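You operate a simulated robot arm through the tools that you are given. There is no shell and no other tool. Be economical: measure what you need, move in short steps, check, and stop when the job is done.

Carry out the task below with a simulated robot arm. There is one attempt and no reset: what you move stays moved.

JOB
Take the black tape roll and put it on top of the lamps box. Then take the red tape roll from the upper shelf of the steel rack and put it on the plate of the stirrer. Then press the board reset button two times. Then open the top drawer of the lab bench, put the fuses box inside, then shut the drawer. Then press the meter zero button two times. Then fetch the red-labelled white bottle and stand it on top of the black-capped bottle. Then switch the heater rocker of the syrup pot on. Then switch the refractometer rocker off. The order counts. Set down upright: red-labelled white bottle.

The check looks at the end state, three seconds after you hand in, the way a careful person would. Anything else that was tipped, shoved, dropped, spilled or broken makes it a failure.

ROBOT AND FRAMES
A 7-joint arm with a vacuum gripper on a trunk, on a base that drives. Base frame: it is fixed to the floor where the robot stands at the start and does not move with it; the origin is under the middle of the robot, x ahead of it, y to its left, z up. Readings come in mm, rad, newtons and seconds.
With the tool pointing down near the work surface it reaches from about 100 to 940 mm from the robot's upright axis, wherever it stands. Its first joint turns from -2.897 to 2.897 rad. Places, roughly: black tape roll (6x6x2 cm) [500, 100, 500]; black-capped bottle (6x6x14 cm) [-2800, -2300, 1000]; board reset button [500, -200, 900]; fuses box [500, 750, 500]; heater rocker of the syrup pot [-200, -2400, 1000]; lamps box [500, 500, 500]; meter zero button [600, 800, 1100]; plate of the stirrer (14x14 cm) [-1000, -2160, 960]; red tape roll (6x6x2 cm) [500, 200, 500]; red-labelled white bottle [0, -2250, 1000]; refractometer rocker [-1800, -2100, 1000]; top drawer of the lab bench [-1100, -2100, 700]; top drawer of the lab bench inside [-1100, -2200, 700]. Payload 1.06 kg.
Tool frame: the origin (TCP) lies in the middle of the cups' lips, and z points out of the cups. The gripper has 1 cup of 24 mm across, covering 24 by 24 mm (tool x, y); the bellows give 8 mm. With the vacuum on, a cup seals on a smooth face that it is pressed against (1 to 4 N); it does not hold porous or soft things. The pull reaches 23 N.
Orientation is that of the tool frame in the base frame, as a unit quaternion [w, x, y, z]. With the cups facing straight down, the tool's x points along the base's -x, its y along +y and its z along -z.

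CONTROLS
- The arm moves only by the tool drive_tool. Its argument "moves" is a list of rows, each a list of 3 entries, a list of its own where there are three numbers: the shift along the base's x, y, z in m, then the turn, a rotation vector about the base's x, y, z in rad, then the vacuum: 1 switches it on, 0 off. In form: [[[dx, dy, dz], [ax, ay, az], valve], ...]. A call has 1 to 10 rows; each row shifts and turns the commanded pose from where the row before left it. Each row takes 0.2 s and may step no farther than 50 mm and 0.15 rad from the row before; otherwise, or with a gripper value out of range, the whole call is refused. A pose out of reach is approached as far as the arm can. The call stops where the force on the tool passes 40 N (or 10 N more than at its start, if that is more) or the arm is blocked; 0.2 s more then pass. The pull builds up within a second once a cup has sealed. Time passes only in rows, and 0.2 s behind the last, so rows that do not move give it time. The reply holds the time, the measured pose of the TCP, the force on the tool along the base axes and the pull of the vacuum, in the units named above and with some noise, with the torque about the TCP (base axes, N m) and any sound that the robot's microphone picked up.
- Cameras (640 x 400 px; columns grow to the right, rows downward): "scene" is now at [181.8, 218.8, 1478.1]; the picture's right is [0.10, -0.99, 0.00], its down [-0.69, -0.07, -0.72] and it looks along [0.71, 0.07, -0.70] (base axes); focal length 275 px, centre (320, 200). "wrist" rides on the gripper at [78, 19, -96] in the tool frame; the picture's right is [-0.24, 0.97, 0.00], its down [-0.71, -0.17, -0.69] and it looks along [-0.67, -0.16, 0.73] (tool axes); focal length 243 px, centre (320, 200). There is no depth. A picture from a camera that has moved, and an enlarged one, comes with that camera's place and axes in the base frame and with its lens.
- camera(camera): a new picture of that camera. No time passes.
- roll_base(legs): drives the robot by 1 to 6 legs, each [ahead, left, turn to the left] in mm, mm and rad, along the robot's own axes; the way and the turn of a leg run together, so that a leg with both is an arc; at most 1500 mm and 3.142 rad a leg. The arm and the cameras ride along, it lands a little off, and it stops where it bumps. It gives what a move gives.
- pan_tilt(pan, tilt): turns the head with the scene camera to pan (to the left, within 2.094 rad either way) and tilt (down, from -0.506 to 1.204), counted from straight ahead of the robot. It gives what a move gives.
- inspect(camera, box): a new picture of the part [left, top, right, bottom] of that camera's present view, enlarged. No time passes.
- finish_job(): hands the job in; it is judged then, once.

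Go step by step. Nothing tells you exact positions but the pictures and the camera data: compare them with the known pose of the tool, close in by small moves and look again before you grip or let go. The budget is 207 turns and 192 pictures, counting those below and the enlarged ones. Unless the task says otherwise, let go and move clear before handing in, and close with one line.

The tools are called after "Emit:" as name(argument=value, ...) on one line, values as JSON. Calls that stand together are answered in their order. drive_tool: Moves the arm, as the interface text tells. Its arguments: {"type":"object","properties":{"moves":{"type":"array","items":{"type":"array"}}},"required":["moves"]} The other tools are called the same way: roll_base (legs) drives the base; pan_tilt (pan, tilt) turns the head that bears the scene camera; camera (camera) takes a picture; inspect (camera, box) takes an enlarged picture of a part of a camera's view; finish_job () hands the job in.

At the start:

```text
time: 0.0
tcp_pos: [563.3, 147.5, 1202.2]
orientation: [0.0, 0.0, 1.0, 0.0]
contact_force: [-0.8, 0.5, 0.0]
wrist_torque: [0.01, 0.01, 0.02]
pull: 0.0
robot x, y, heading: [0.5, -0.1, -0.001]
head pan, tilt: [0.103, 0.77]
```

scene: 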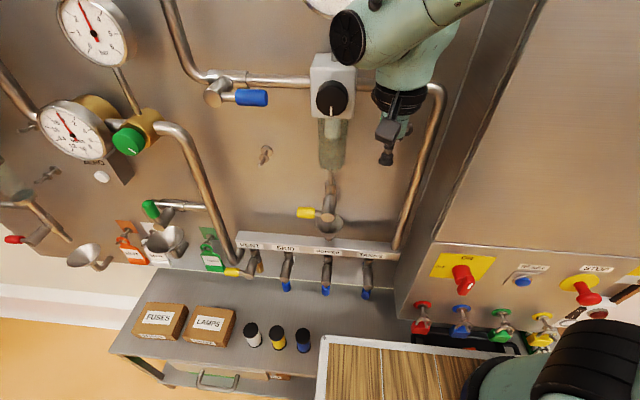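
wrist: 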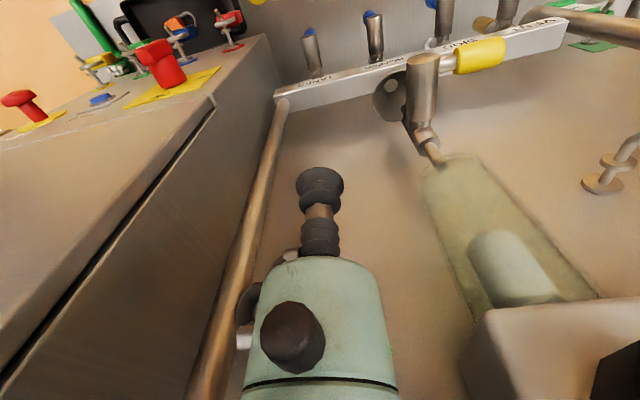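

I see a steel panel ahead with valves, and a low cart with FUSES and LAMPS boxes and small cylindrical items. I'll zoom in on the cart and look around first.

Emit:
inspect(camera="scene", box=[100, 240, 420, 400])

Emit:
pan_tilt(pan=0.1, tilt=1.2)

Emit:
camera(camera="scene")

```text
2.00 times, centred on (260, 320) of scene
camera zoom: at [181.8, 218.8, 1478.1], right [0.1, -0.99, 0.0], down [-0.69, -0.07, -0.72], along [0.71, 0.07, -0.7], focal length 550 px, centre (440, -40)
```

zoom: 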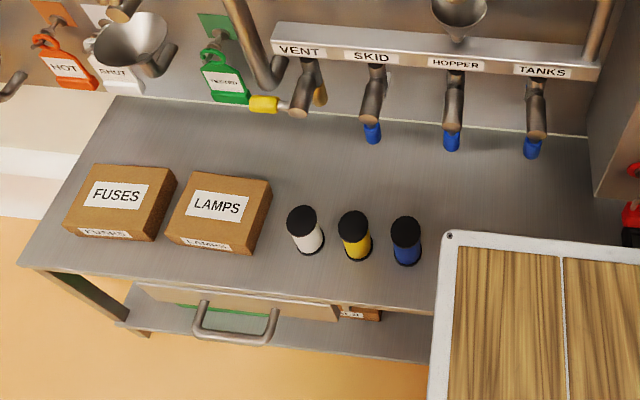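

```text
time: 0.9
tcp_pos: [564.1, 147.8, 1202.0]
orientation: [0.0, 0.0, 1.0, 0.0]
contact_force: [-0.2, 0.4, 0.2]
wrist_torque: [-0.02, -0.03, 0.01]
pull: 0.0
robot x, y, heading: [4.4, -2.9, -0.002]
head pan, tilt: [0.099, 1.201]
```

```text
188 pictures are left
camera scene: at [155.9, 216.0, 1448.0], right [0.1, -1.0, 0.0], down [-0.93, -0.09, -0.36], along [0.36, 0.04, -0.93], focal length 275 px, centre (320, 200)
```

scene: 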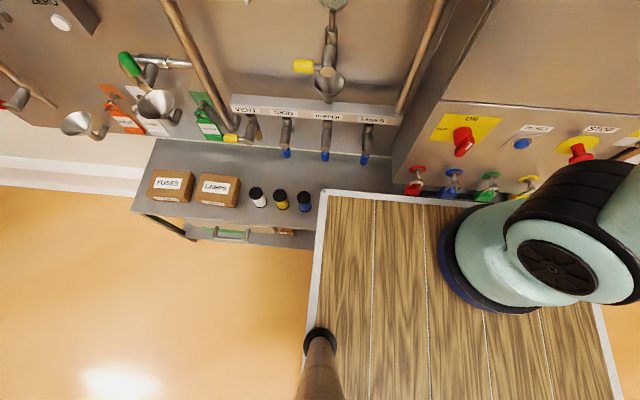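

The right part of the shelf is hidden behind my own platform. I'll look around by panning before driving.

Emit:
pan_tilt(pan=-1.2, tilt=0.5)

Emit:
camera(camera="scene")

Emit:
pan_tilt(pan=-2.09, tilt=0.4)

Emit:
camera(camera="scene")

Emit:
pan_tilt(pan=2.09, tilt=0.4)

Emit:
camera(camera="scene")

Emit:
pan_tilt(pan=0.6, tilt=0.4)

Emit:
camera(camera="scene")

```text
time: 2.4
tcp_pos: [564.6, 147.3, 1201.9]
orientation: [0.001, -0.001, 1.0, 0.001]
contact_force: [-0.9, -0.4, -0.9]
wrist_torque: [-0.01, -0.01, 0.0]
pull: 0.0
robot x, y, heading: [-0.0, -0.9, 0.001]
head pan, tilt: [-1.201, 0.499]
```

```text
187 pictures are left
camera scene: at [133.2, 125.6, 1501.7], right [-0.93, -0.36, 0.0], down [-0.17, 0.45, -0.88], along [0.32, -0.82, -0.48], focal length 275 px, centre (320, 200)
```

scene: 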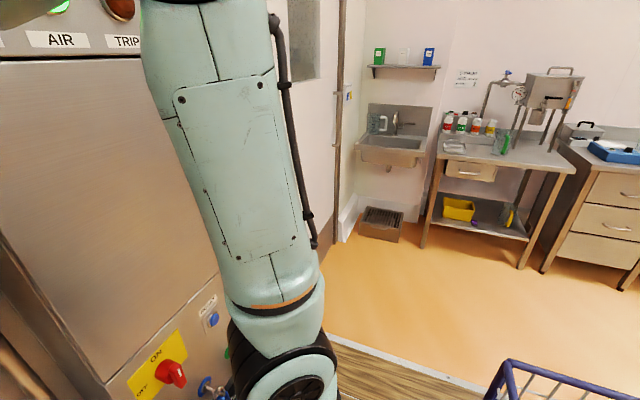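

```text
time: 3.5
tcp_pos: [562.9, 147.7, 1202.4]
orientation: [-0.001, 0.0, 1.0, 0.0]
contact_force: [-0.7, 0.6, 1.3]
wrist_torque: [0.0, 0.01, -0.02]
pull: 0.2
robot x, y, heading: [-1.6, -1.7, 0.003]
head pan, tilt: [-2.089, 0.4]
```

```text
186 pictures are left
camera scene: at [54.4, 129.9, 1510.8], right [-0.87, 0.49, 0.0], down [0.19, 0.34, -0.92], along [-0.46, -0.8, -0.39], focal length 275 px, centre (320, 200)
```

scene: 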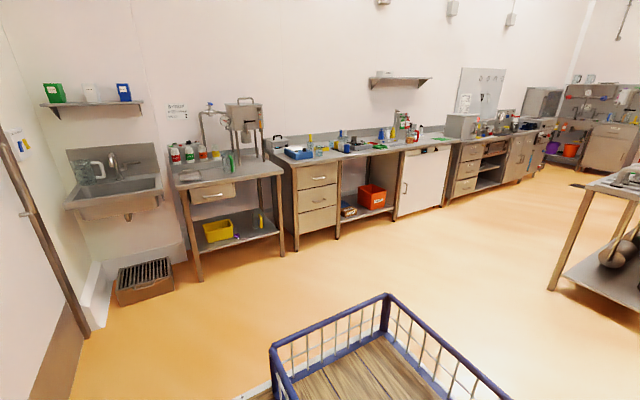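

```text
time: 6.9
tcp_pos: [562.8, 148.2, 1202.5]
orientation: [0.0, 0.001, 1.0, 0.0]
contact_force: [0.0, 0.3, 0.5]
wrist_torque: [-0.01, 0.01, -0.01]
pull: 0.1
robot x, y, heading: [2.4, -3.3, 0.001]
head pan, tilt: [2.089, 0.4]
```

```text
185 pictures are left
camera scene: at [54.3, 290.9, 1510.8], right [0.87, 0.5, 0.0], down [0.19, -0.34, -0.92], along [-0.46, 0.8, -0.39], focal length 275 px, centre (320, 200)
```

scene: 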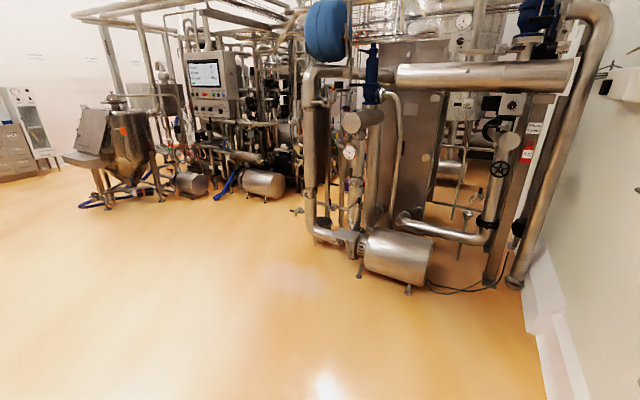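

```text
time: 8.5
tcp_pos: [564.0, 147.9, 1203.2]
orientation: [0.001, 0.0, 1.0, 0.0]
contact_force: [-0.1, -0.4, 0.0]
wrist_torque: [0.0, 0.01, -0.01]
pull: 0.1
robot x, y, heading: [1.7, -0.3, -0.003]
head pan, tilt: [0.6, 0.4]
```

```text
184 pictures are left
camera scene: at [176.6, 262.8, 1510.8], right [0.57, -0.82, 0.0], down [-0.32, -0.22, -0.92], along [0.76, 0.52, -0.39], focal length 275 px, centre (320, 200)
```

scene: 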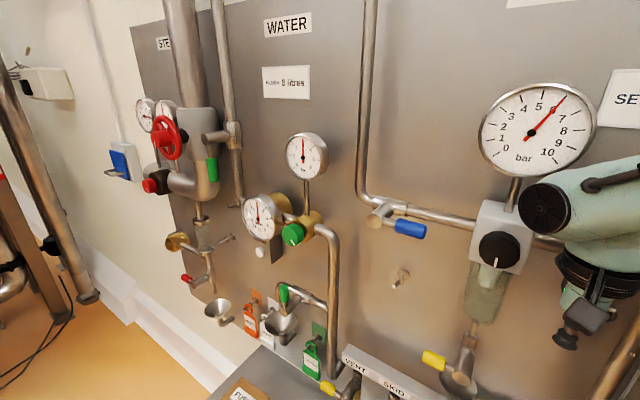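

The space behind me is free, so I'll back off 300 mm and look down at the shelf.

Emit:
roll_base(legs=[[-350, 0, 0]])

Emit:
pan_tilt(pan=0.1, tilt=0.8)

Emit:
camera(camera="scene")

Emit:
camera(camera="wrist")

```text
time: 10.8
tcp_pos: [209.6, 149.2, 1201.3]
orientation: [0.0, -0.003, 1.0, 0.001]
contact_force: [-0.1, 0.9, -0.1]
wrist_torque: [-0.01, -0.01, -0.04]
pull: 0.0
robot x, y, heading: [-357.7, -2.7, -0.003]
head pan, tilt: [0.6, 0.4]
```

```text
time: 11.8
tcp_pos: [209.5, 147.7, 1202.8]
orientation: [0.0, -0.001, 1.0, 0.0]
contact_force: [-0.1, -0.5, 0.0]
wrist_torque: [-0.06, 0.0, 0.0]
pull: 0.1
robot x, y, heading: [-353.5, 0.5, 0.001]
head pan, tilt: [0.099, 0.799]
```

```text
183 pictures are left
camera scene: at [-174.7, 218.5, 1475.8], right [0.1, -0.99, 0.0], down [-0.71, -0.07, -0.7], along [0.69, 0.07, -0.72], focal length 275 px, centre (320, 200)
```

scene: 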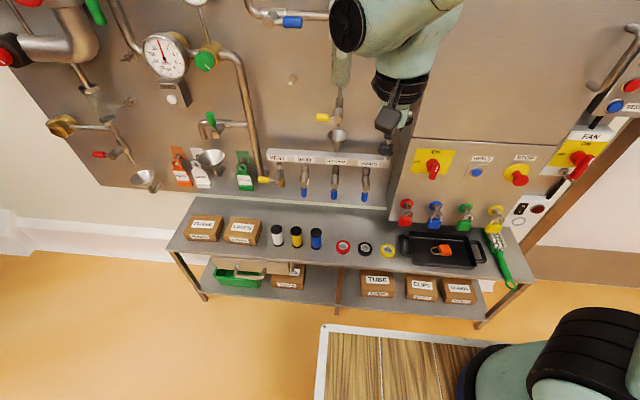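

```text
182 pictures are left
camera wrist: at [129.3, 167.3, 1297.9], right [0.23, 0.97, 0.0], down [0.71, -0.17, 0.69], along [0.67, -0.16, -0.73], focal length 243 px, centre (320, 200)
```

wrist: 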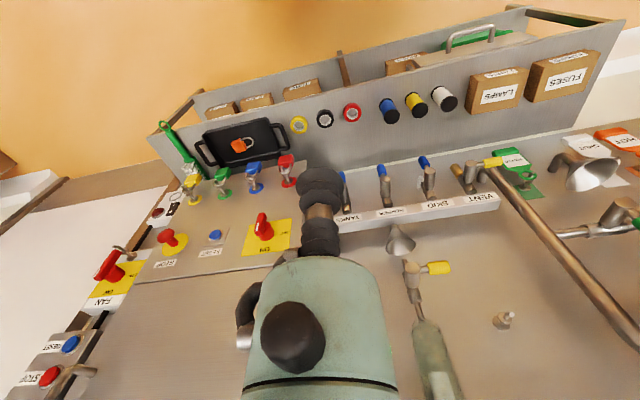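

Now the rack top is visible: red, black and yellow rolls in a row, black at about [502,101], red at about [498,186]. I'll zoom in on the rolls and on the gripper to judge clearance to the overhanging taps.

Emit:
inspect(camera="scene", box=[300, 200, 460, 300])

Emit:
inspect(camera="scene", box=[300, 0, 500, 125])

Emit:
inspect(camera="wrist", box=[260, 60, 480, 200])

```text
4.00 times, centred on (380, 250) of scene
camera zoom: at [-174.7, 218.5, 1475.8], right [0.1, -0.99, 0.0], down [-0.71, -0.07, -0.7], along [0.69, 0.07, -0.72], focal length 1100 px, centre (80, 0)
```

zoom: 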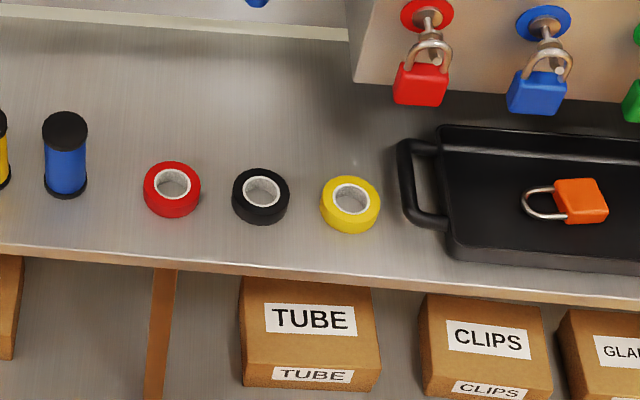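

```text
3.20 times, centred on (400, 62) of scene
camera zoom: at [-174.7, 218.5, 1475.8], right [0.1, -0.99, 0.0], down [-0.71, -0.07, -0.7], along [0.69, 0.07, -0.72], focal length 880 px, centre (64, 640)
```

zoom: 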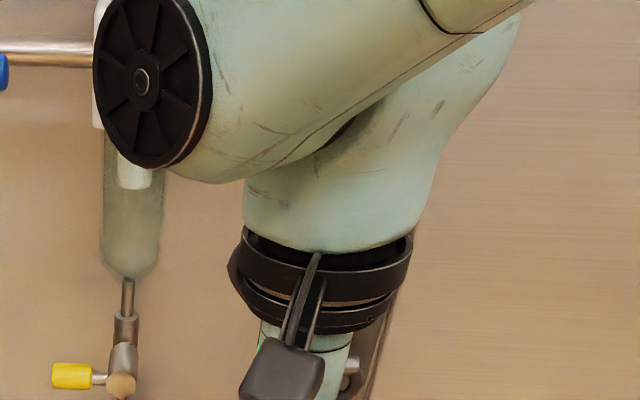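

```text
2.86 times, centred on (370, 130) of wrist
camera zoom: at [129.3, 167.3, 1297.9], right [0.23, 0.97, 0.0], down [0.71, -0.17, 0.69], along [0.67, -0.16, -0.73], focal length 693 px, centre (177, 400)
```

zoom: 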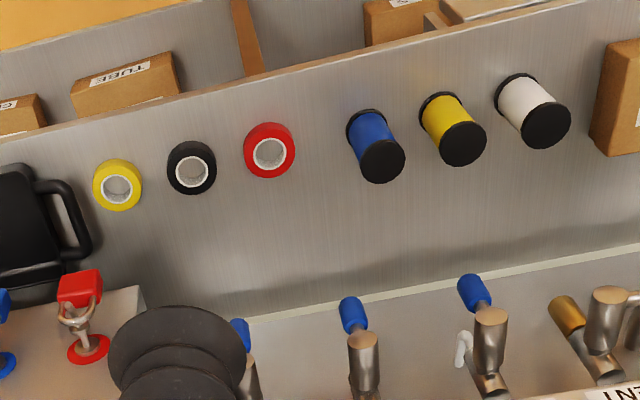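

The rolls stand at about x=499, y=97 (black) and 190 (red), with the taps overhanging at x≈573, z≈729. I'll shift the base a bit ahead and left so that both the black roll and the lamps box come within reach.

Emit:
roll_base(legs=[[80, 250, 0]])

Emit:
pan_tilt(pan=-0.1, tilt=0.8)

Emit:
camera(camera="scene")

```text
time: 13.6
tcp_pos: [288.8, 398.6, 1202.5]
orientation: [0.0, -0.001, 1.0, 0.0]
contact_force: [-0.4, -0.1, 0.0]
wrist_torque: [-0.01, 0.02, -0.01]
pull: 0.0
robot x, y, heading: [-271.4, 248.2, 0.005]
head pan, tilt: [0.099, 0.799]
```

```text
time: 14.3
tcp_pos: [289.4, 397.9, 1202.3]
orientation: [0.0, -0.002, 1.0, 0.0]
contact_force: [-0.4, -0.4, 0.7]
wrist_torque: [-0.01, -0.01, 0.01]
pull: 0.1
robot x, y, heading: [-271.0, 248.1, 0.002]
head pan, tilt: [-0.099, 0.799]
```

```text
178 pictures are left
camera scene: at [-94.1, 451.6, 1475.7], right [-0.1, -1.0, 0.0], down [-0.71, 0.07, -0.7], along [0.69, -0.07, -0.72], focal length 275 px, centre (320, 200)
```

scene: 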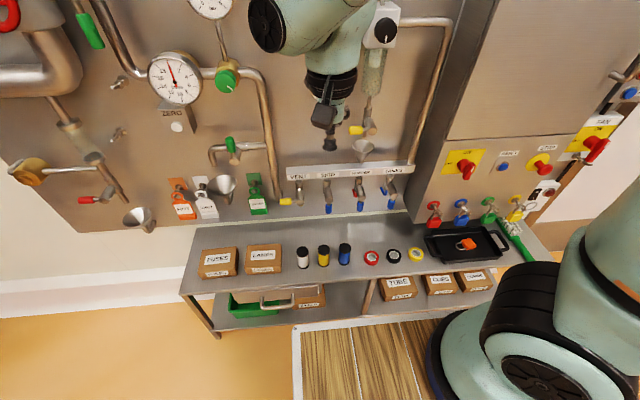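

Moving the tool down and over toward the black roll, staying on the robot side of the taps.

Emit:
drive_tool(moves=[[[0, -0.037, -0.032], [0, 0, 0], 0], [[0, -0.037, -0.032], [0, 0, 0], 0], [[0, -0.037, -0.032], [0, 0, 0], 0], [[0, -0.037, -0.032], [0, 0, 0], 0], [[0, -0.037, -0.032], [0, 0, 0], 0], [[0, -0.037, -0.032], [0, 0, 0], 0], [[0, -0.037, -0.032], [0, 0, 0], 0], [[0, -0.037, -0.032], [0, 0, 0], 0]])

Emit:
drive_tool(moves=[[[0.03, 0, -0.038], [0, 0, 0], 0], [[0.03, 0, -0.038], [0, 0, 0], 0], [[0.03, 0, -0.038], [0, 0, 0], 0], [[0.03, 0, -0.038], [0, 0, 0], 0], [[0.03, 0, -0.038], [0, 0, 0], 0], [[0.03, 0, -0.038], [0, 0, 0], 0]])

Emit:
camera(camera="wrist")

Emit:
camera(camera="scene")

```text
time: 16.1
tcp_pos: [288.6, 101.7, 944.6]
orientation: [0.001, -0.002, 1.0, 0.001]
contact_force: [0.5, -0.6, 0.3]
wrist_torque: [-0.03, 0.01, -0.01]
pull: 0.0
robot x, y, heading: [-272.8, 247.5, 0.008]
head pan, tilt: [-0.099, 0.799]
```

```text
time: 17.6
tcp_pos: [469.2, 99.6, 717.0]
orientation: [0.0, -0.002, 1.0, 0.0]
contact_force: [-0.6, 0.2, 0.8]
wrist_torque: [0.0, 0.0, -0.01]
pull: 0.1
robot x, y, heading: [-276.1, 253.0, 0.007]
head pan, tilt: [-0.099, 0.799]
```

```text
177 pictures are left
camera wrist: at [390.1, 119.2, 812.9], right [0.23, 0.97, 0.0], down [0.71, -0.17, 0.68], along [0.67, -0.16, -0.73], focal length 243 px, centre (320, 200)
```

wrist: 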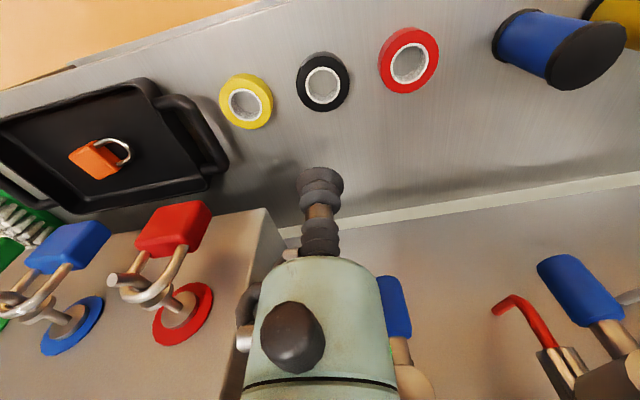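

```text
176 pictures are left
camera scene: at [-94.4, 451.5, 1475.8], right [-0.1, -1.0, 0.0], down [-0.71, 0.07, -0.7], along [0.69, -0.07, -0.72], focal length 275 px, centre (320, 200)
```

scene: 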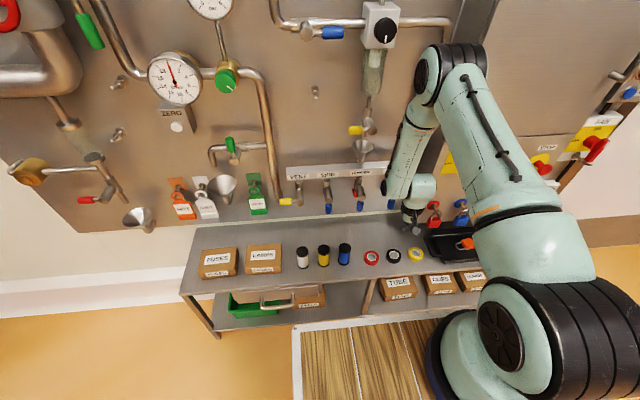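

I'll zoom on the black roll to learn its ring width and exact place.

Emit:
inspect(camera="wrist", box=[220, 20, 460, 170])

```text
2.67 times, centred on (340, 95) of wrist
camera zoom: at [390.1, 119.2, 812.9], right [0.23, 0.97, 0.0], down [0.71, -0.17, 0.68], along [0.67, -0.16, -0.73], focal length 647 px, centre (267, 480)
```

zoom: 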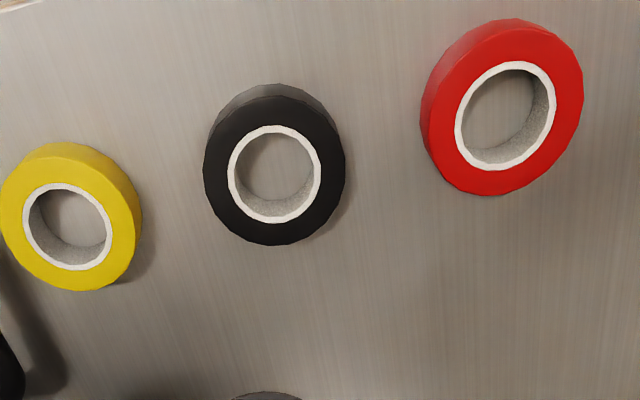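

The black roll's top seems at about [483,100,519]. I'll get just above it and look again.

Emit:
drive_tool(moves=[[[0.007, 0.001, -0.04], [0, 0, 0], 0], [[0.007, 0, -0.04], [0, 0, 0], 0], [[0, 0, -0.04], [0, 0, 0], 0], [[0, 0, -0.03], [0, 0, 0], 0]])

Emit:
camera(camera="wrist")

Emit:
inspect(camera="scene", box=[340, 160, 500, 280])

```text
time: 18.6
tcp_pos: [483.4, 103.9, 567.0]
orientation: [0.0, -0.001, 1.0, 0.0]
contact_force: [-0.3, 0.9, -0.5]
wrist_torque: [-0.02, -0.03, 0.0]
pull: 0.0
robot x, y, heading: [-272.4, 248.3, 0.006]
head pan, tilt: [-0.099, 0.799]
```

```text
174 pictures are left
camera wrist: at [403.5, 122.7, 662.7], right [0.23, 0.97, 0.0], down [0.71, -0.17, 0.69], along [0.67, -0.16, -0.73], focal length 243 px, centre (320, 200)
```

wrist: 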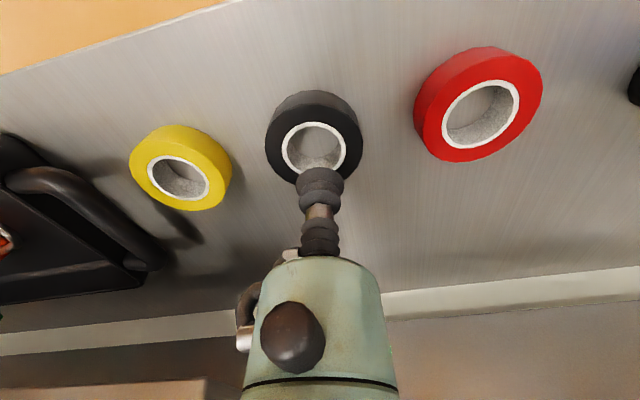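

```text
3.33 times, centred on (420, 220) of scene
camera zoom: at [-94.1, 451.5, 1475.7], right [-0.1, -1.0, 0.0], down [-0.71, 0.07, -0.7], along [0.69, -0.07, -0.72], focal length 917 px, centre (-13, 133)
```

zoom: 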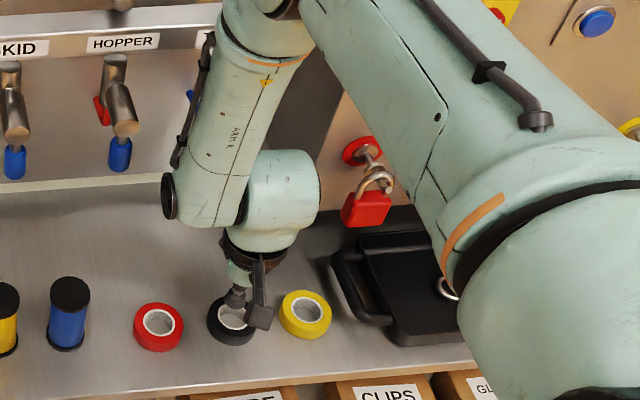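

TCP is nearly over the roll's center (roll top around z≈525). I'll first test whether the cup seals at the center (fine steps, vacuum on).

Emit:
drive_tool(moves=[[[-0.001, -0.003, -0.02], [0, 0, 0], 1], [[0, 0, -0.01], [0, 0, 0], 1], [[0, 0, -0.006], [0, 0, 0], 1], [[0, 0, -0.004], [0, 0, 0], 1], [[0, 0, -0.004], [0, 0, 0], 1], [[0, 0, 0], [0, 0, 0], 1]])

Emit:
camera(camera="wrist")

```text
time: 19.6
tcp_pos: [484.2, 100.4, 530.9]
orientation: [0.001, -0.003, 1.0, 0.0]
contact_force: [-7.0, 1.5, 25.5]
wrist_torque: [-0.05, -0.04, 0.03]
pull: 23.1
robot x, y, heading: [-279.2, 246.0, 0.002]
head pan, tilt: [-0.099, 0.799]
stopped in row 5: the force on the tool passed its limit at 50 N (the readings are from after the stop); the commanded pose is now the measured one
```

```text
172 pictures are left
camera wrist: at [404.5, 119.3, 626.0], right [0.23, 0.97, 0.0], down [0.71, -0.17, 0.69], along [0.67, -0.16, -0.73], focal length 243 px, centre (320, 200)
```

wrist: 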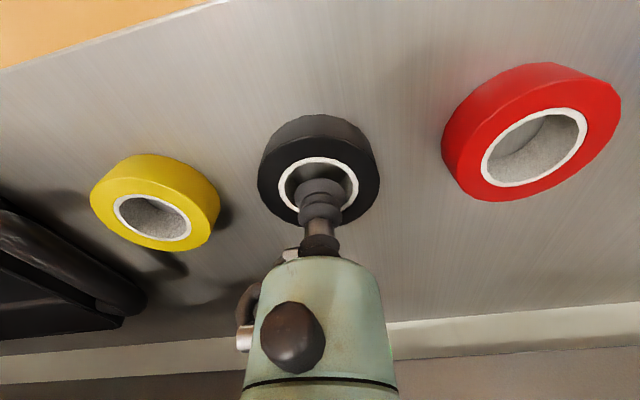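

The cup sealed with full pull (contact near z≈532). Now I lift gently, pull back from the taps and travel toward the lamps box.

Emit:
drive_tool(moves=[[[0, 0, 0.005], [0, 0, 0], 1], [[0, 0, 0.02], [0, 0, 0], 1], [[-0.01, 0, 0.04], [0, 0, 0], 1], [[-0.02, 0, 0.045], [0, 0, 0], 1], [[-0.02, 0, 0.045], [0, 0, 0], 1], [[0, 0.045, 0.02], [0, 0, 0], 1], [[0, 0.048, 0], [0, 0, 0], 1], [[0, 0.048, 0], [0, 0, 0], 1], [[0, 0.048, 0], [0, 0, 0], 1]])

Emit:
drive_tool(moves=[[[0, 0.048, 0], [0, 0, 0], 1], [[0, 0.048, 0], [0, 0, 0], 1], [[0, 0.048, 0], [0, 0, 0], 1], [[0, 0.048, 0], [0, 0, 0], 1], [[0, 0.048, 0], [0, 0, 0], 1], [[0, 0.048, 0], [0, 0, 0], 1]])

Emit:
camera(camera="wrist")

Emit:
camera(camera="scene")

```text
time: 21.6
tcp_pos: [436.5, 289.1, 704.4]
orientation: [0.001, -0.001, 1.0, 0.0]
contact_force: [0.4, -0.8, -0.3]
wrist_torque: [0.01, 0.02, 0.0]
pull: 22.9
robot x, y, heading: [-274.8, 245.8, 0.002]
head pan, tilt: [-0.099, 0.799]
```

```text
time: 23.0
tcp_pos: [434.2, 577.3, 705.0]
orientation: [0.001, -0.002, 1.0, -0.001]
contact_force: [-0.8, -0.6, 0.4]
wrist_torque: [0.06, 0.03, 0.02]
pull: 22.9
robot x, y, heading: [-275.9, 249.4, 0.007]
head pan, tilt: [-0.099, 0.799]
```

```text
171 pictures are left
camera wrist: at [354.5, 596.1, 800.2], right [0.23, 0.97, 0.0], down [0.71, -0.17, 0.69], along [0.67, -0.16, -0.73], focal length 243 px, centre (320, 200)
```

wrist: 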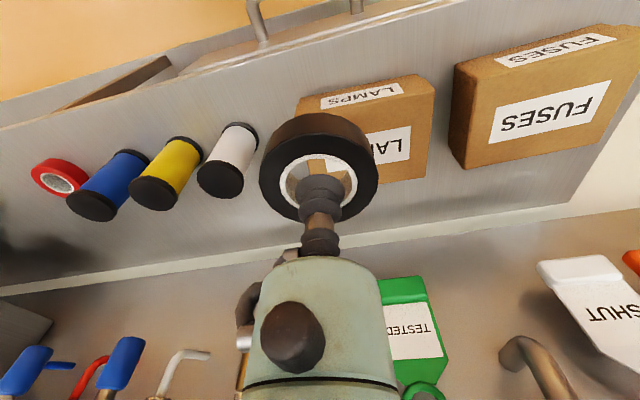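

```text
170 pictures are left
camera scene: at [-93.9, 451.2, 1475.7], right [-0.1, -1.0, 0.0], down [-0.71, 0.07, -0.7], along [0.69, -0.07, -0.72], focal length 275 px, centre (320, 200)
```

scene: 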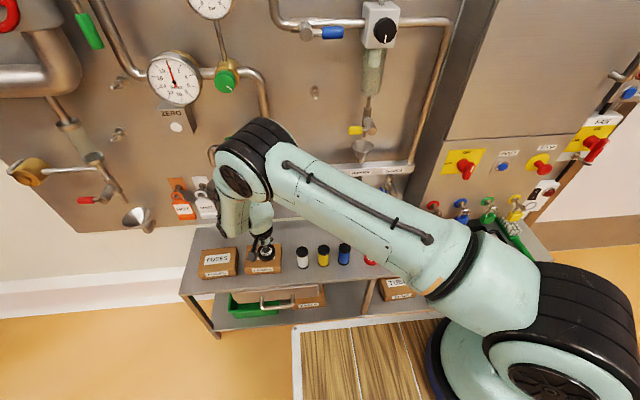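

The lamps box top centre is at about [497,614,~573]. I'll go over it and check.

Emit:
drive_tool(moves=[[[0.03, 0.018, -0.02], [0, 0, 0], 1], [[0.03, 0.018, -0.025], [0, 0, 0], 1], [[0.003, 0.001, -0.03], [0, 0, 0], 1]])

Emit:
camera(camera="wrist")

Emit:
inspect(camera="scene", box=[180, 200, 340, 300])

```text
time: 23.8
tcp_pos: [497.8, 616.0, 630.6]
orientation: [0.001, -0.002, 1.0, 0.0]
contact_force: [-0.1, -1.2, -1.0]
wrist_torque: [0.0, -0.01, -0.01]
pull: 23.0
robot x, y, heading: [-272.9, 248.5, 0.006]
head pan, tilt: [-0.099, 0.799]
```

```text
169 pictures are left
camera wrist: at [418.1, 634.8, 725.9], right [0.23, 0.97, 0.0], down [0.71, -0.17, 0.69], along [0.67, -0.16, -0.73], focal length 243 px, centre (320, 200)
```

wrist: 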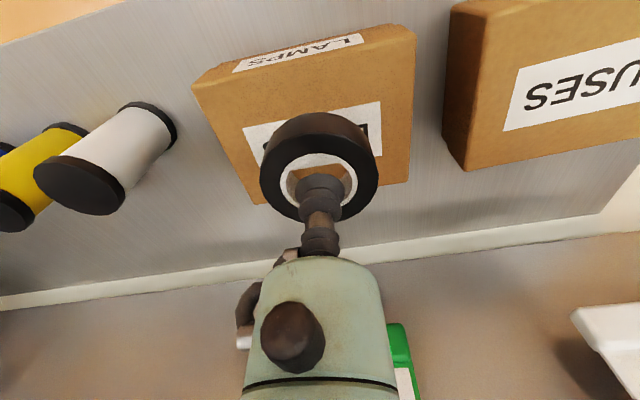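

```text
4.00 times, centred on (260, 250) of scene
camera zoom: at [-94.4, 451.6, 1475.8], right [-0.1, -1.0, 0.0], down [-0.71, 0.07, -0.7], along [0.69, -0.07, -0.72], focal length 1100 px, centre (560, 0)
```

zoom: 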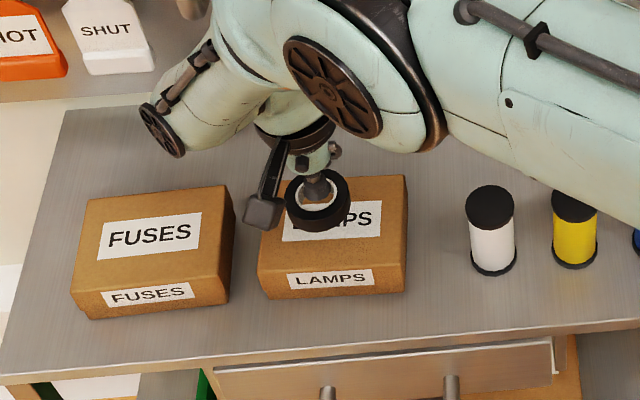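

Centered on the box within a few mm. I'll lower slowly to contact.

Emit:
drive_tool(moves=[[[-0.004, 0.001, -0.015], [0, 0, 0], 1], [[0, 0, -0.008], [0, 0, 0], 1], [[0, 0, -0.003], [0, 0, 0], 1], [[0, 0, -0.003], [0, 0, 0], 1]])

Emit:
inspect(camera="wrist", box=[180, 30, 440, 230])

```text
time: 24.8
tcp_pos: [492.6, 615.8, 600.5]
orientation: [0.001, -0.002, 1.0, 0.0]
contact_force: [0.1, 0.1, -0.5]
wrist_torque: [0.0, -0.01, -0.01]
pull: 22.7
robot x, y, heading: [-276.0, 246.6, 0.0]
head pan, tilt: [-0.099, 0.799]
```

```text
2.00 times, centred on (310, 130) of wrist
camera zoom: at [413.6, 634.7, 695.7], right [0.23, 0.97, 0.0], down [0.71, -0.17, 0.69], along [0.67, -0.16, -0.73], focal length 485 px, centre (340, 340)
```

zoom: 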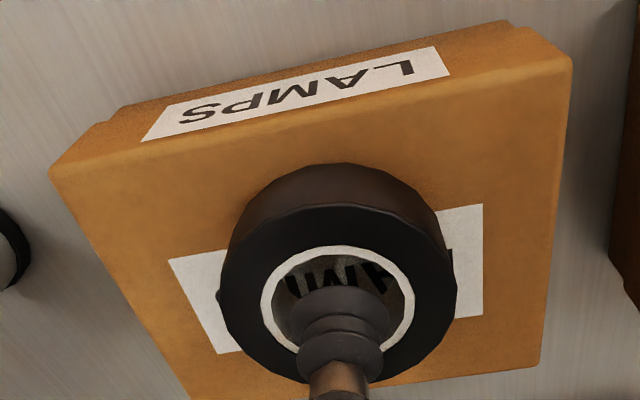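

Roughly centered; shifting 9 mm in x and continuing down in small steps.

Emit:
drive_tool(moves=[[[0.009, -0.002, 0], [0, 0, 0], 1], [[0, 0, -0.002], [0, 0, 0], 1], [[0, 0, -0.002], [0, 0, 0], 1], [[0, 0, -0.002], [0, 0, 0], 1], [[0, 0, 0], [0, 0, 0], 1]])

```text
time: 26.0
tcp_pos: [501.4, 613.9, 594.0]
orientation: [0.0, -0.002, 1.0, 0.0]
contact_force: [0.6, 0.3, -0.9]
wrist_torque: [0.01, -0.01, 0.01]
pull: 23.2
robot x, y, heading: [-275.4, 251.8, 0.005]
head pan, tilt: [-0.099, 0.799]
```

Emit:
drive_tool(moves=[[[0, 0, -0.002], [0, 0, 0], 1], [[0, 0, -0.002], [0, 0, 0], 1], [[0, 0, -0.002], [0, 0, 0], 1], [[0, 0, 0], [0, 0, 0], 1]])

```text
time: 27.0
tcp_pos: [502.9, 614.3, 589.2]
orientation: [0.002, -0.002, 1.0, 0.001]
contact_force: [0.2, 0.1, 16.0]
wrist_torque: [0.0, -0.01, -0.01]
pull: 22.7
robot x, y, heading: [-274.4, 247.2, 0.004]
head pan, tilt: [-0.099, 0.799]
```

Contact at about z=590. Releasing and going straight up.

Emit:
drive_tool(moves=[[[0, 0, 0.001], [0, 0, 0], 0], [[0, 0, 0], [0, 0, 0], 0], [[0, 0, 0], [0, 0, 0], 0], [[0, 0, 0], [0, 0, 0], 0], [[0, 0, 0.01], [0, 0, 0], 0], [[0, 0, 0.04], [0, 0, 0], 0], [[-0.02, 0, 0.04], [0, 0, 0], 0]])

Emit:
camera(camera="wrist")

```text
time: 28.6
tcp_pos: [481.9, 612.9, 677.5]
orientation: [0.0, -0.001, 1.0, 0.0]
contact_force: [-0.1, 0.3, -0.5]
wrist_torque: [0.0, 0.0, -0.01]
pull: 0.0
robot x, y, heading: [-269.2, 246.8, 0.005]
head pan, tilt: [-0.099, 0.799]
```

```text
166 pictures are left
camera wrist: at [402.9, 631.3, 774.1], right [0.23, 0.97, 0.0], down [0.71, -0.17, 0.69], along [0.67, -0.16, -0.73], focal length 243 px, centre (320, 200)
```

wrist: 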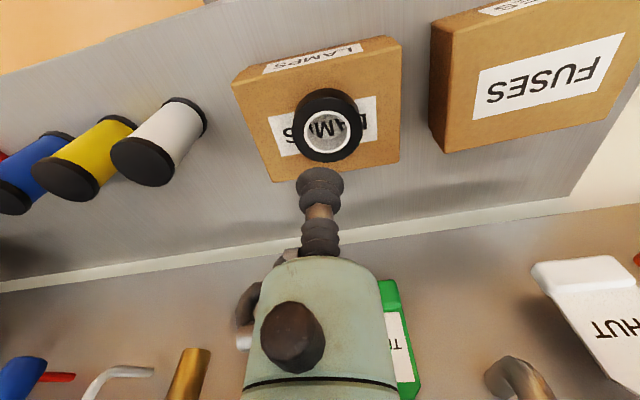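

Black roll is placed well. Next the red roll, estimated at [485,193].

Emit:
drive_tool(moves=[[[-0.03, 0, 0.025], [0, 0, 0], 0], [[-0.017, -0.04, 0], [0, 0, 0], 0], [[0, -0.048, 0], [0, 0, 0], 0], [[0, -0.048, 0], [0, 0, 0], 0], [[0, -0.048, 0], [0, 0, 0], 0], [[0, -0.048, 0], [0, 0, 0], 0], [[0, -0.048, 0], [0, 0, 0], 0], [[0, -0.048, 0], [0, 0, 0], 0], [[0, -0.048, 0], [0, 0, 0], 0], [[0.01, -0.044, 0], [0, 0, 0], 0]])

Emit:
drive_tool(moves=[[[0.02, 0, -0.04], [0, 0, 0], 0], [[0.02, 0, -0.04], [0, 0, 0], 0], [[0, 0, -0.04], [0, 0, 0], 0]])

Emit:
camera(camera="wrist")

```text
time: 30.8
tcp_pos: [446.2, 196.2, 703.0]
orientation: [0.0, -0.004, 1.0, 0.0]
contact_force: [0.8, 0.9, -0.6]
wrist_torque: [-0.01, 0.04, -0.01]
pull: 0.1
robot x, y, heading: [-273.4, 249.7, 0.0]
head pan, tilt: [-0.099, 0.799]
```

```text
time: 31.6
tcp_pos: [485.2, 196.7, 583.6]
orientation: [0.001, -0.002, 1.0, 0.0]
contact_force: [0.1, 0.1, 0.6]
wrist_torque: [0.02, 0.0, -0.02]
pull: 0.0
robot x, y, heading: [-275.4, 246.1, 0.004]
head pan, tilt: [-0.099, 0.799]
```

```text
165 pictures are left
camera wrist: at [405.2, 213.0, 679.3], right [0.23, 0.97, 0.0], down [0.71, -0.17, 0.69], along [0.67, -0.16, -0.73], focal length 243 px, centre (320, 200)
```

wrist: 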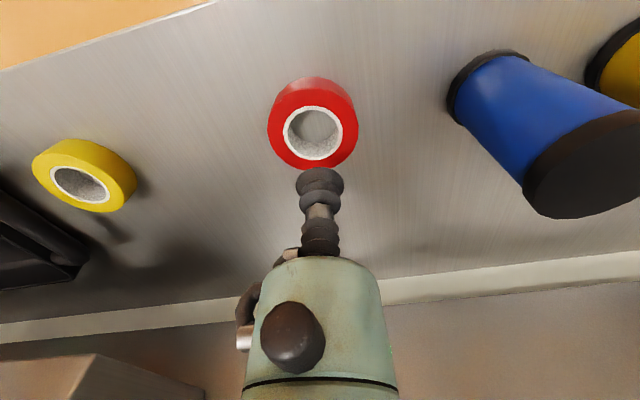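

Red roll center ≈[480,191]; correcting and descending to contact.

Emit:
drive_tool(moves=[[[-0.004, -0.005, -0.02], [0, 0, 0], 1], [[0, 0, -0.02], [0, 0, 0], 1], [[0, 0, -0.006], [0, 0, 0], 1], [[0, 0, -0.002], [0, 0, 0], 1], [[0, 0, -0.002], [0, 0, 0], 1], [[0, 0, 0], [0, 0, 0], 1], [[0, 0, 0], [0, 0, 0], 1]])

```text
time: 33.2
tcp_pos: [481.3, 189.3, 532.9]
orientation: [0.0, -0.003, 1.0, -0.001]
contact_force: [-0.1, 3.5, 8.9]
wrist_torque: [-0.04, -0.02, -0.01]
pull: 23.0
robot x, y, heading: [-275.5, 248.4, 0.005]
head pan, tilt: [-0.099, 0.799]
```

Sealed. Lifting and retracting to a high carrying pose.

Emit:
drive_tool(moves=[[[0, 0, 0.005], [0, 0, 0], 1], [[0, 0, 0.03], [0, 0, 0], 1], [[-0.015, 0, 0.045], [0, 0, 0], 1], [[-0.025, 0, 0.04], [0, 0, 0], 1], [[-0.03, 0, 0.035], [0, 0, 0], 1], [[-0.03, 0, 0.035], [0, 0, 0], 1], [[-0.03, 0, 0.035], [0, 0, 0], 1], [[-0.03, 0, 0.035], [0, 0, 0], 1], [[-0.03, 0, 0.035], [0, 0, 0], 1], [[-0.02, 0, 0.045], [0, 0, 0], 1]])

Emit:
drive_tool(moves=[[[-0.02, 0, 0.045], [0, 0, 0], 1], [[-0.02, 0, 0.045], [0, 0, 0], 1], [[-0.02, 0, 0.045], [0, 0, 0], 1], [[0, 0, 0.045], [0, 0, 0], 1], [[0, 0, 0.045], [0, 0, 0], 1]])

Emit:
pan_tilt(pan=-2.09, tilt=0.35)

Emit:
camera(camera="scene")

```text
time: 35.4
tcp_pos: [274.4, 188.5, 875.1]
orientation: [0.001, -0.003, 1.0, 0.0]
contact_force: [0.5, 0.2, -0.4]
wrist_torque: [0.0, 0.02, 0.0]
pull: 23.1
robot x, y, heading: [-276.1, 248.2, 0.005]
head pan, tilt: [-0.099, 0.799]
```

```text
time: 36.6
tcp_pos: [225.6, 188.9, 1065.9]
orientation: [0.0, -0.002, 1.0, 0.0]
contact_force: [0.2, -0.2, -0.3]
wrist_torque: [0.02, 0.0, -0.04]
pull: 22.6
out of reach, approached as far as the arm can: row 3
robot x, y, heading: [-272.7, 249.2, 0.007]
head pan, tilt: [-0.099, 0.799]
```

```text
time: 38.5
tcp_pos: [224.5, 190.1, 1066.8]
orientation: [0.001, -0.001, 1.0, -0.001]
contact_force: [0.2, -0.2, -0.4]
wrist_torque: [0.0, -0.01, -0.04]
pull: 23.1
robot x, y, heading: [-271.9, 247.1, 0.008]
head pan, tilt: [-2.089, 0.351]
```

```text
164 pictures are left
camera scene: at [-220.2, 378.2, 1515.4], right [-0.87, 0.49, 0.0], down [0.17, 0.3, -0.94], along [-0.46, -0.82, -0.34], focal length 275 px, centre (320, 200)
```

scene: 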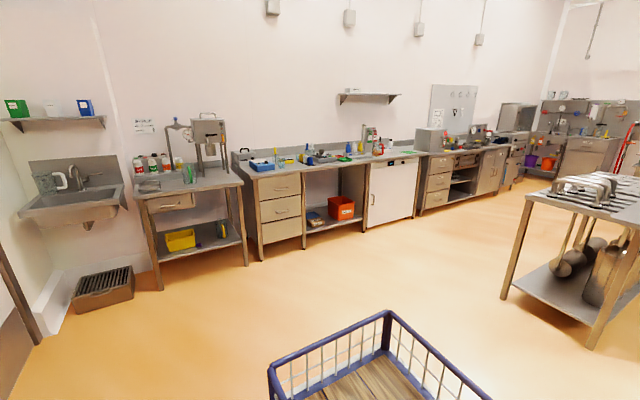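

Carrying the red roll. The bench front runs at about y≈-1960; I'll turn to face it and drive in front of the stirrer, stopping short to look.

Emit:
roll_base(legs=[[-100, 0, 0], [0, 0, -1.571], [1300, -700, 0]])

Emit:
pan_tilt(pan=0, tilt=0.5)

Emit:
camera(camera="scene")

```text
time: 50.6
tcp_pos: [-1170.5, -1558.3, 1064.9]
orientation: [0.001, 0.714, 0.701, -0.001]
contact_force: [-0.6, -0.1, -0.6]
wrist_torque: [0.04, 0.0, 0.01]
pull: 22.8
robot x, y, heading: [-1098.6, -1060.4, -1.59]
head pan, tilt: [-2.089, 0.351]
```

```text
time: 52.6
tcp_pos: [-1169.8, -1559.8, 1065.2]
orientation: [0.001, 0.714, 0.7, 0.0]
contact_force: [0.3, 0.4, -1.0]
wrist_torque: [0.02, -0.02, 0.02]
pull: 23.0
robot x, y, heading: [-1097.6, -1061.8, -1.594]
head pan, tilt: [0.0, 0.499]
```

```text
163 pictures are left
camera scene: at [-891.9, -1256.6, 1501.7], right [-1.0, 0.02, 0.0], down [0.01, 0.48, -0.88], along [-0.02, -0.88, -0.48], focal length 275 px, centre (320, 200)
```

scene: 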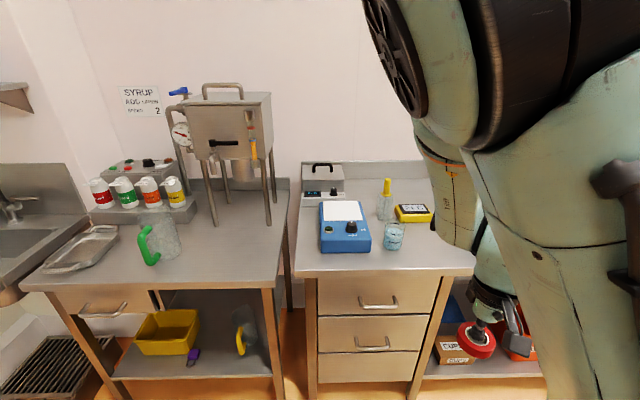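

The stirrer (blue, white plate) is at about [-1000,-2167,960]. I'll raise the tool, then drive up closer.

Emit:
drive_tool(moves=[[[0, 0, 0.045], [0, 0, 0], 1], [[0, 0, 0.045], [0, 0, 0], 1], [[0, 0, 0.03], [0, 0, 0], 1]])

Emit:
roll_base(legs=[[380, 80, 0.02]])

Emit:
camera(camera="scene")

Emit:
camera(camera="wrist")

```text
time: 53.4
tcp_pos: [-1184.1, -1560.6, 1183.1]
orientation: [0.01, 0.735, 0.678, 0.013]
contact_force: [-0.6, 0.0, -0.5]
wrist_torque: [0.05, 0.0, 0.01]
pull: 23.1
robot x, y, heading: [-1098.7, -1061.3, -1.59]
head pan, tilt: [0.0, 0.499]
```

```text
time: 55.8
tcp_pos: [-1101.9, -1935.1, 1182.2]
orientation: [0.009, 0.731, 0.682, 0.011]
contact_force: [0.8, 0.0, 0.0]
wrist_torque: [0.0, 0.0, 0.0]
pull: 22.9
robot x, y, heading: [-1023.9, -1440.3, -1.581]
head pan, tilt: [0.0, 0.499]
```

```text
162 pictures are left
camera scene: at [-802.6, -1626.0, 1492.1], right [-0.99, -0.12, 0.0], down [-0.07, 0.57, -0.82], along [0.1, -0.82, -0.57], focal length 275 px, centre (320, 200)
```

scene: 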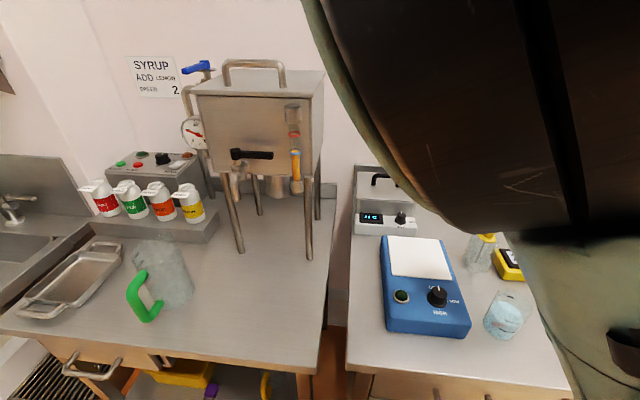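

```text
161 pictures are left
camera wrist: at [-1081.9, -1859.5, 1279.5], right [0.95, -0.3, 0.03], down [-0.24, -0.7, 0.68], along [-0.19, -0.65, -0.74], focal length 243 px, centre (320, 200)
```

wrist: 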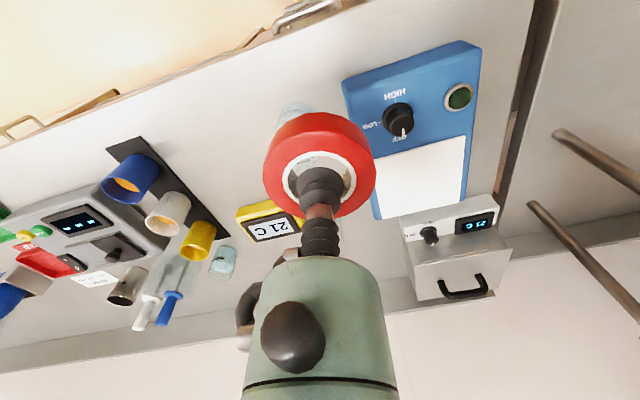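

Plate center is at about [-997,-2157]. Moving over it at height.

Emit:
drive_tool(moves=[[[0.02, -0.04, 0], [0, 0, 0], 1], [[0.02, -0.04, 0], [0, 0, 0], 1], [[0.02, -0.04, 0], [0, 0, 0], 1], [[0.02, -0.04, -0.015], [0, 0, 0], 1], [[0.02, -0.04, -0.02], [0, 0, 0], 1], [[0.005, -0.022, -0.03], [0, 0, 0], 1], [[0, 0, -0.03], [0, 0, 0], 1]])

Emit:
camera(camera="wrist")

Emit:
camera(camera="scene")

```text
time: 57.4
tcp_pos: [-998.2, -2157.9, 1089.2]
orientation: [0.01, 0.732, 0.681, 0.011]
contact_force: [-0.2, 0.1, -0.6]
wrist_torque: [0.01, 0.0, 0.0]
pull: 23.2
robot x, y, heading: [-1023.0, -1439.3, -1.576]
head pan, tilt: [0.0, 0.499]
```

```text
160 pictures are left
camera wrist: at [-977.4, -2080.7, 1186.1], right [0.95, -0.3, 0.03], down [-0.24, -0.7, 0.68], along [-0.19, -0.65, -0.74], focal length 243 px, centre (320, 200)
```

wrist: 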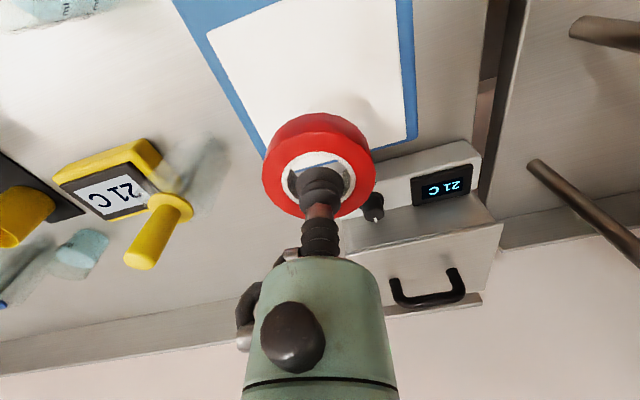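

```text
159 pictures are left
camera scene: at [-813.6, -1629.0, 1501.7], right [-1.0, 0.01, 0.0], down [0.0, 0.48, -0.88], along [-0.01, -0.88, -0.48], focal length 275 px, centre (320, 200)
```

scene: 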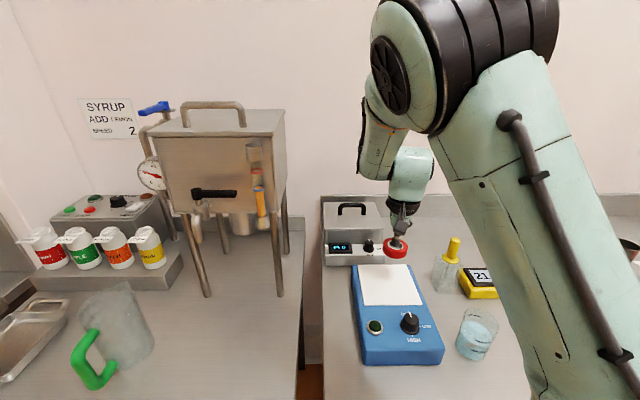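

Aligned with the plate. I'll level the small tilt and descend.

Emit:
drive_tool(moves=[[[0, 0, -0.04], [0, 0.028, 0], 1], [[0, 0, -0.03], [0, 0, 0], 1], [[0, 0, -0.015], [0, 0, 0], 1], [[0, 0, -0.01], [0, 0, 0], 1], [[0, 0, 0], [0, 0, 0], 1]])

Emit:
camera(camera="wrist")

Emit:
inspect(camera="scene", box=[320, 180, 480, 300])

```text
time: 58.6
tcp_pos: [-998.7, -2158.8, 992.5]
orientation: [0.0, 0.732, 0.681, 0.001]
contact_force: [-0.3, 0.3, -0.5]
wrist_torque: [0.0, 0.03, -0.03]
pull: 22.6
robot x, y, heading: [-1023.0, -1437.7, -1.58]
head pan, tilt: [0.0, 0.499]
```

```text
158 pictures are left
camera wrist: at [-975.1, -2081.8, 1088.8], right [0.95, -0.3, 0.0], down [-0.22, -0.7, 0.68], along [-0.21, -0.65, -0.73], focal length 243 px, centre (320, 200)
```

wrist: 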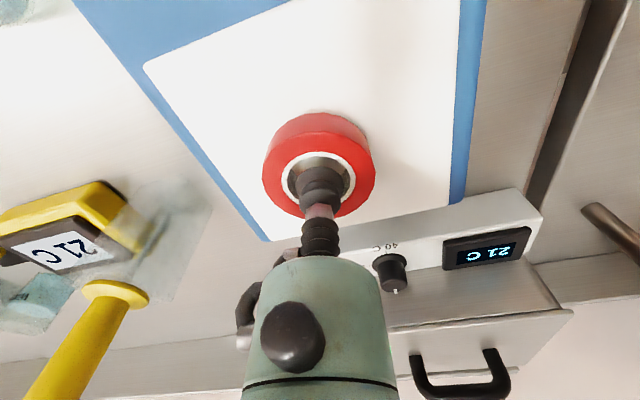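

```text
3.33 times, centred on (400, 240) of scene
camera zoom: at [-813.7, -1629.4, 1501.7], right [-1.0, 0.01, 0.0], down [0.0, 0.48, -0.88], along [-0.01, -0.88, -0.48], focal length 917 px, centre (53, 67)
```

zoom: 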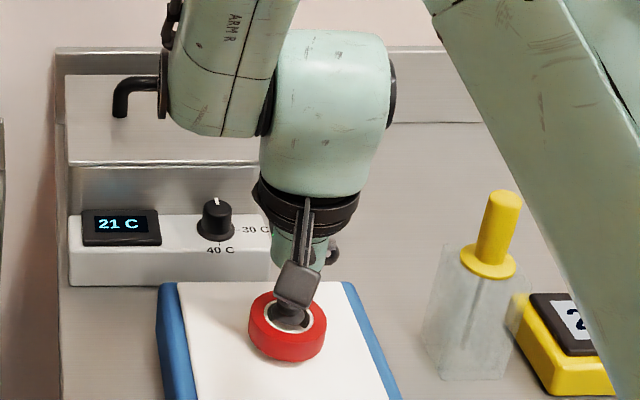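

Good alignment. Descending in 2–3 mm steps to contact.

Emit:
drive_tool(moves=[[[0.002, 0, -0.004], [0, 0, 0], 1], [[0, 0, -0.003], [0, 0, 0], 1], [[0, 0, -0.003], [0, 0, 0], 1], [[0, 0, -0.002], [0, 0, 0], 1], [[0, 0, 0], [0, 0, 0], 1]])

```text
time: 59.8
tcp_pos: [-995.5, -2157.6, 980.7]
orientation: [0.0, 0.732, 0.681, 0.002]
contact_force: [-2.6, -3.8, 14.3]
wrist_torque: [0.0, -0.01, 0.01]
pull: 23.6
robot x, y, heading: [-1024.0, -1437.6, -1.578]
head pan, tilt: [0.0, 0.499]
```

Contact. Releasing and rising.

Emit:
drive_tool(moves=[[[0, 0, 0.001], [0, 0, 0], 0], [[0, 0, 0], [0, 0, 0], 0], [[0, 0, 0], [0, 0, 0], 0], [[0, 0, 0], [0, 0, 0], 0], [[0, 0, 0.01], [0, 0, 0], 0], [[0, 0, 0.04], [0, 0, 0], 0], [[0, 0, 0.045], [0, 0, 0], 0], [[0, 0, 0.045], [0, 0, 0], 0], [[0, 0.02, 0.04], [0, 0, 0], 0]])

Emit:
camera(camera="scene")

Emit:
camera(camera="wrist")

```text
time: 61.8
tcp_pos: [-996.8, -2138.0, 1162.9]
orientation: [-0.002, 0.732, 0.681, 0.003]
contact_force: [0.4, -0.6, -0.6]
wrist_torque: [0.04, 0.0, 0.0]
pull: 0.2
robot x, y, heading: [-1023.7, -1438.8, -1.582]
head pan, tilt: [0.0, 0.499]
```

```text
156 pictures are left
camera scene: at [-813.4, -1629.9, 1501.6], right [-1.0, 0.01, 0.0], down [0.0, 0.48, -0.88], along [-0.01, -0.88, -0.48], focal length 275 px, centre (320, 200)
```

scene: 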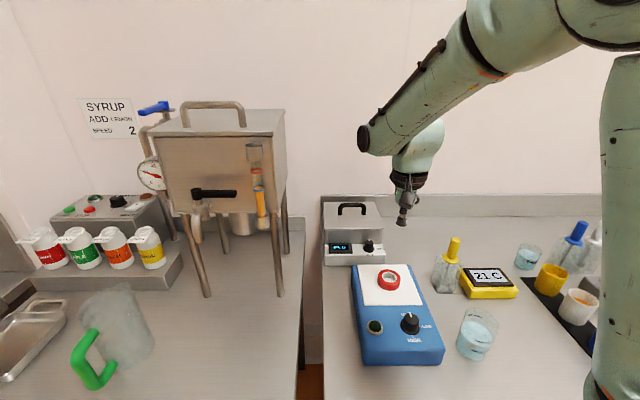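

```text
155 pictures are left
camera wrist: at [-973.0, -2061.1, 1257.7], right [0.95, -0.3, 0.0], down [-0.22, -0.7, 0.68], along [-0.21, -0.65, -0.73], focal length 243 px, centre (320, 200)
```

wrist: 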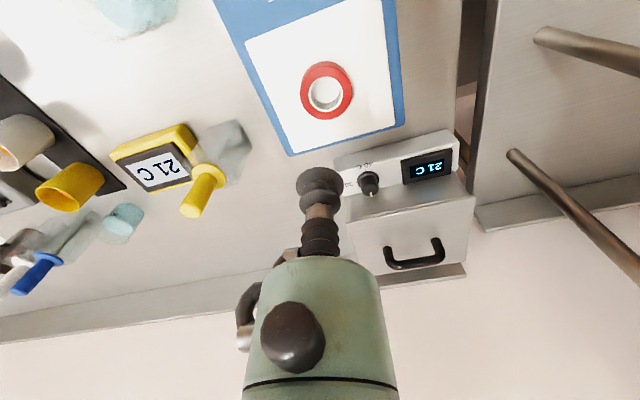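

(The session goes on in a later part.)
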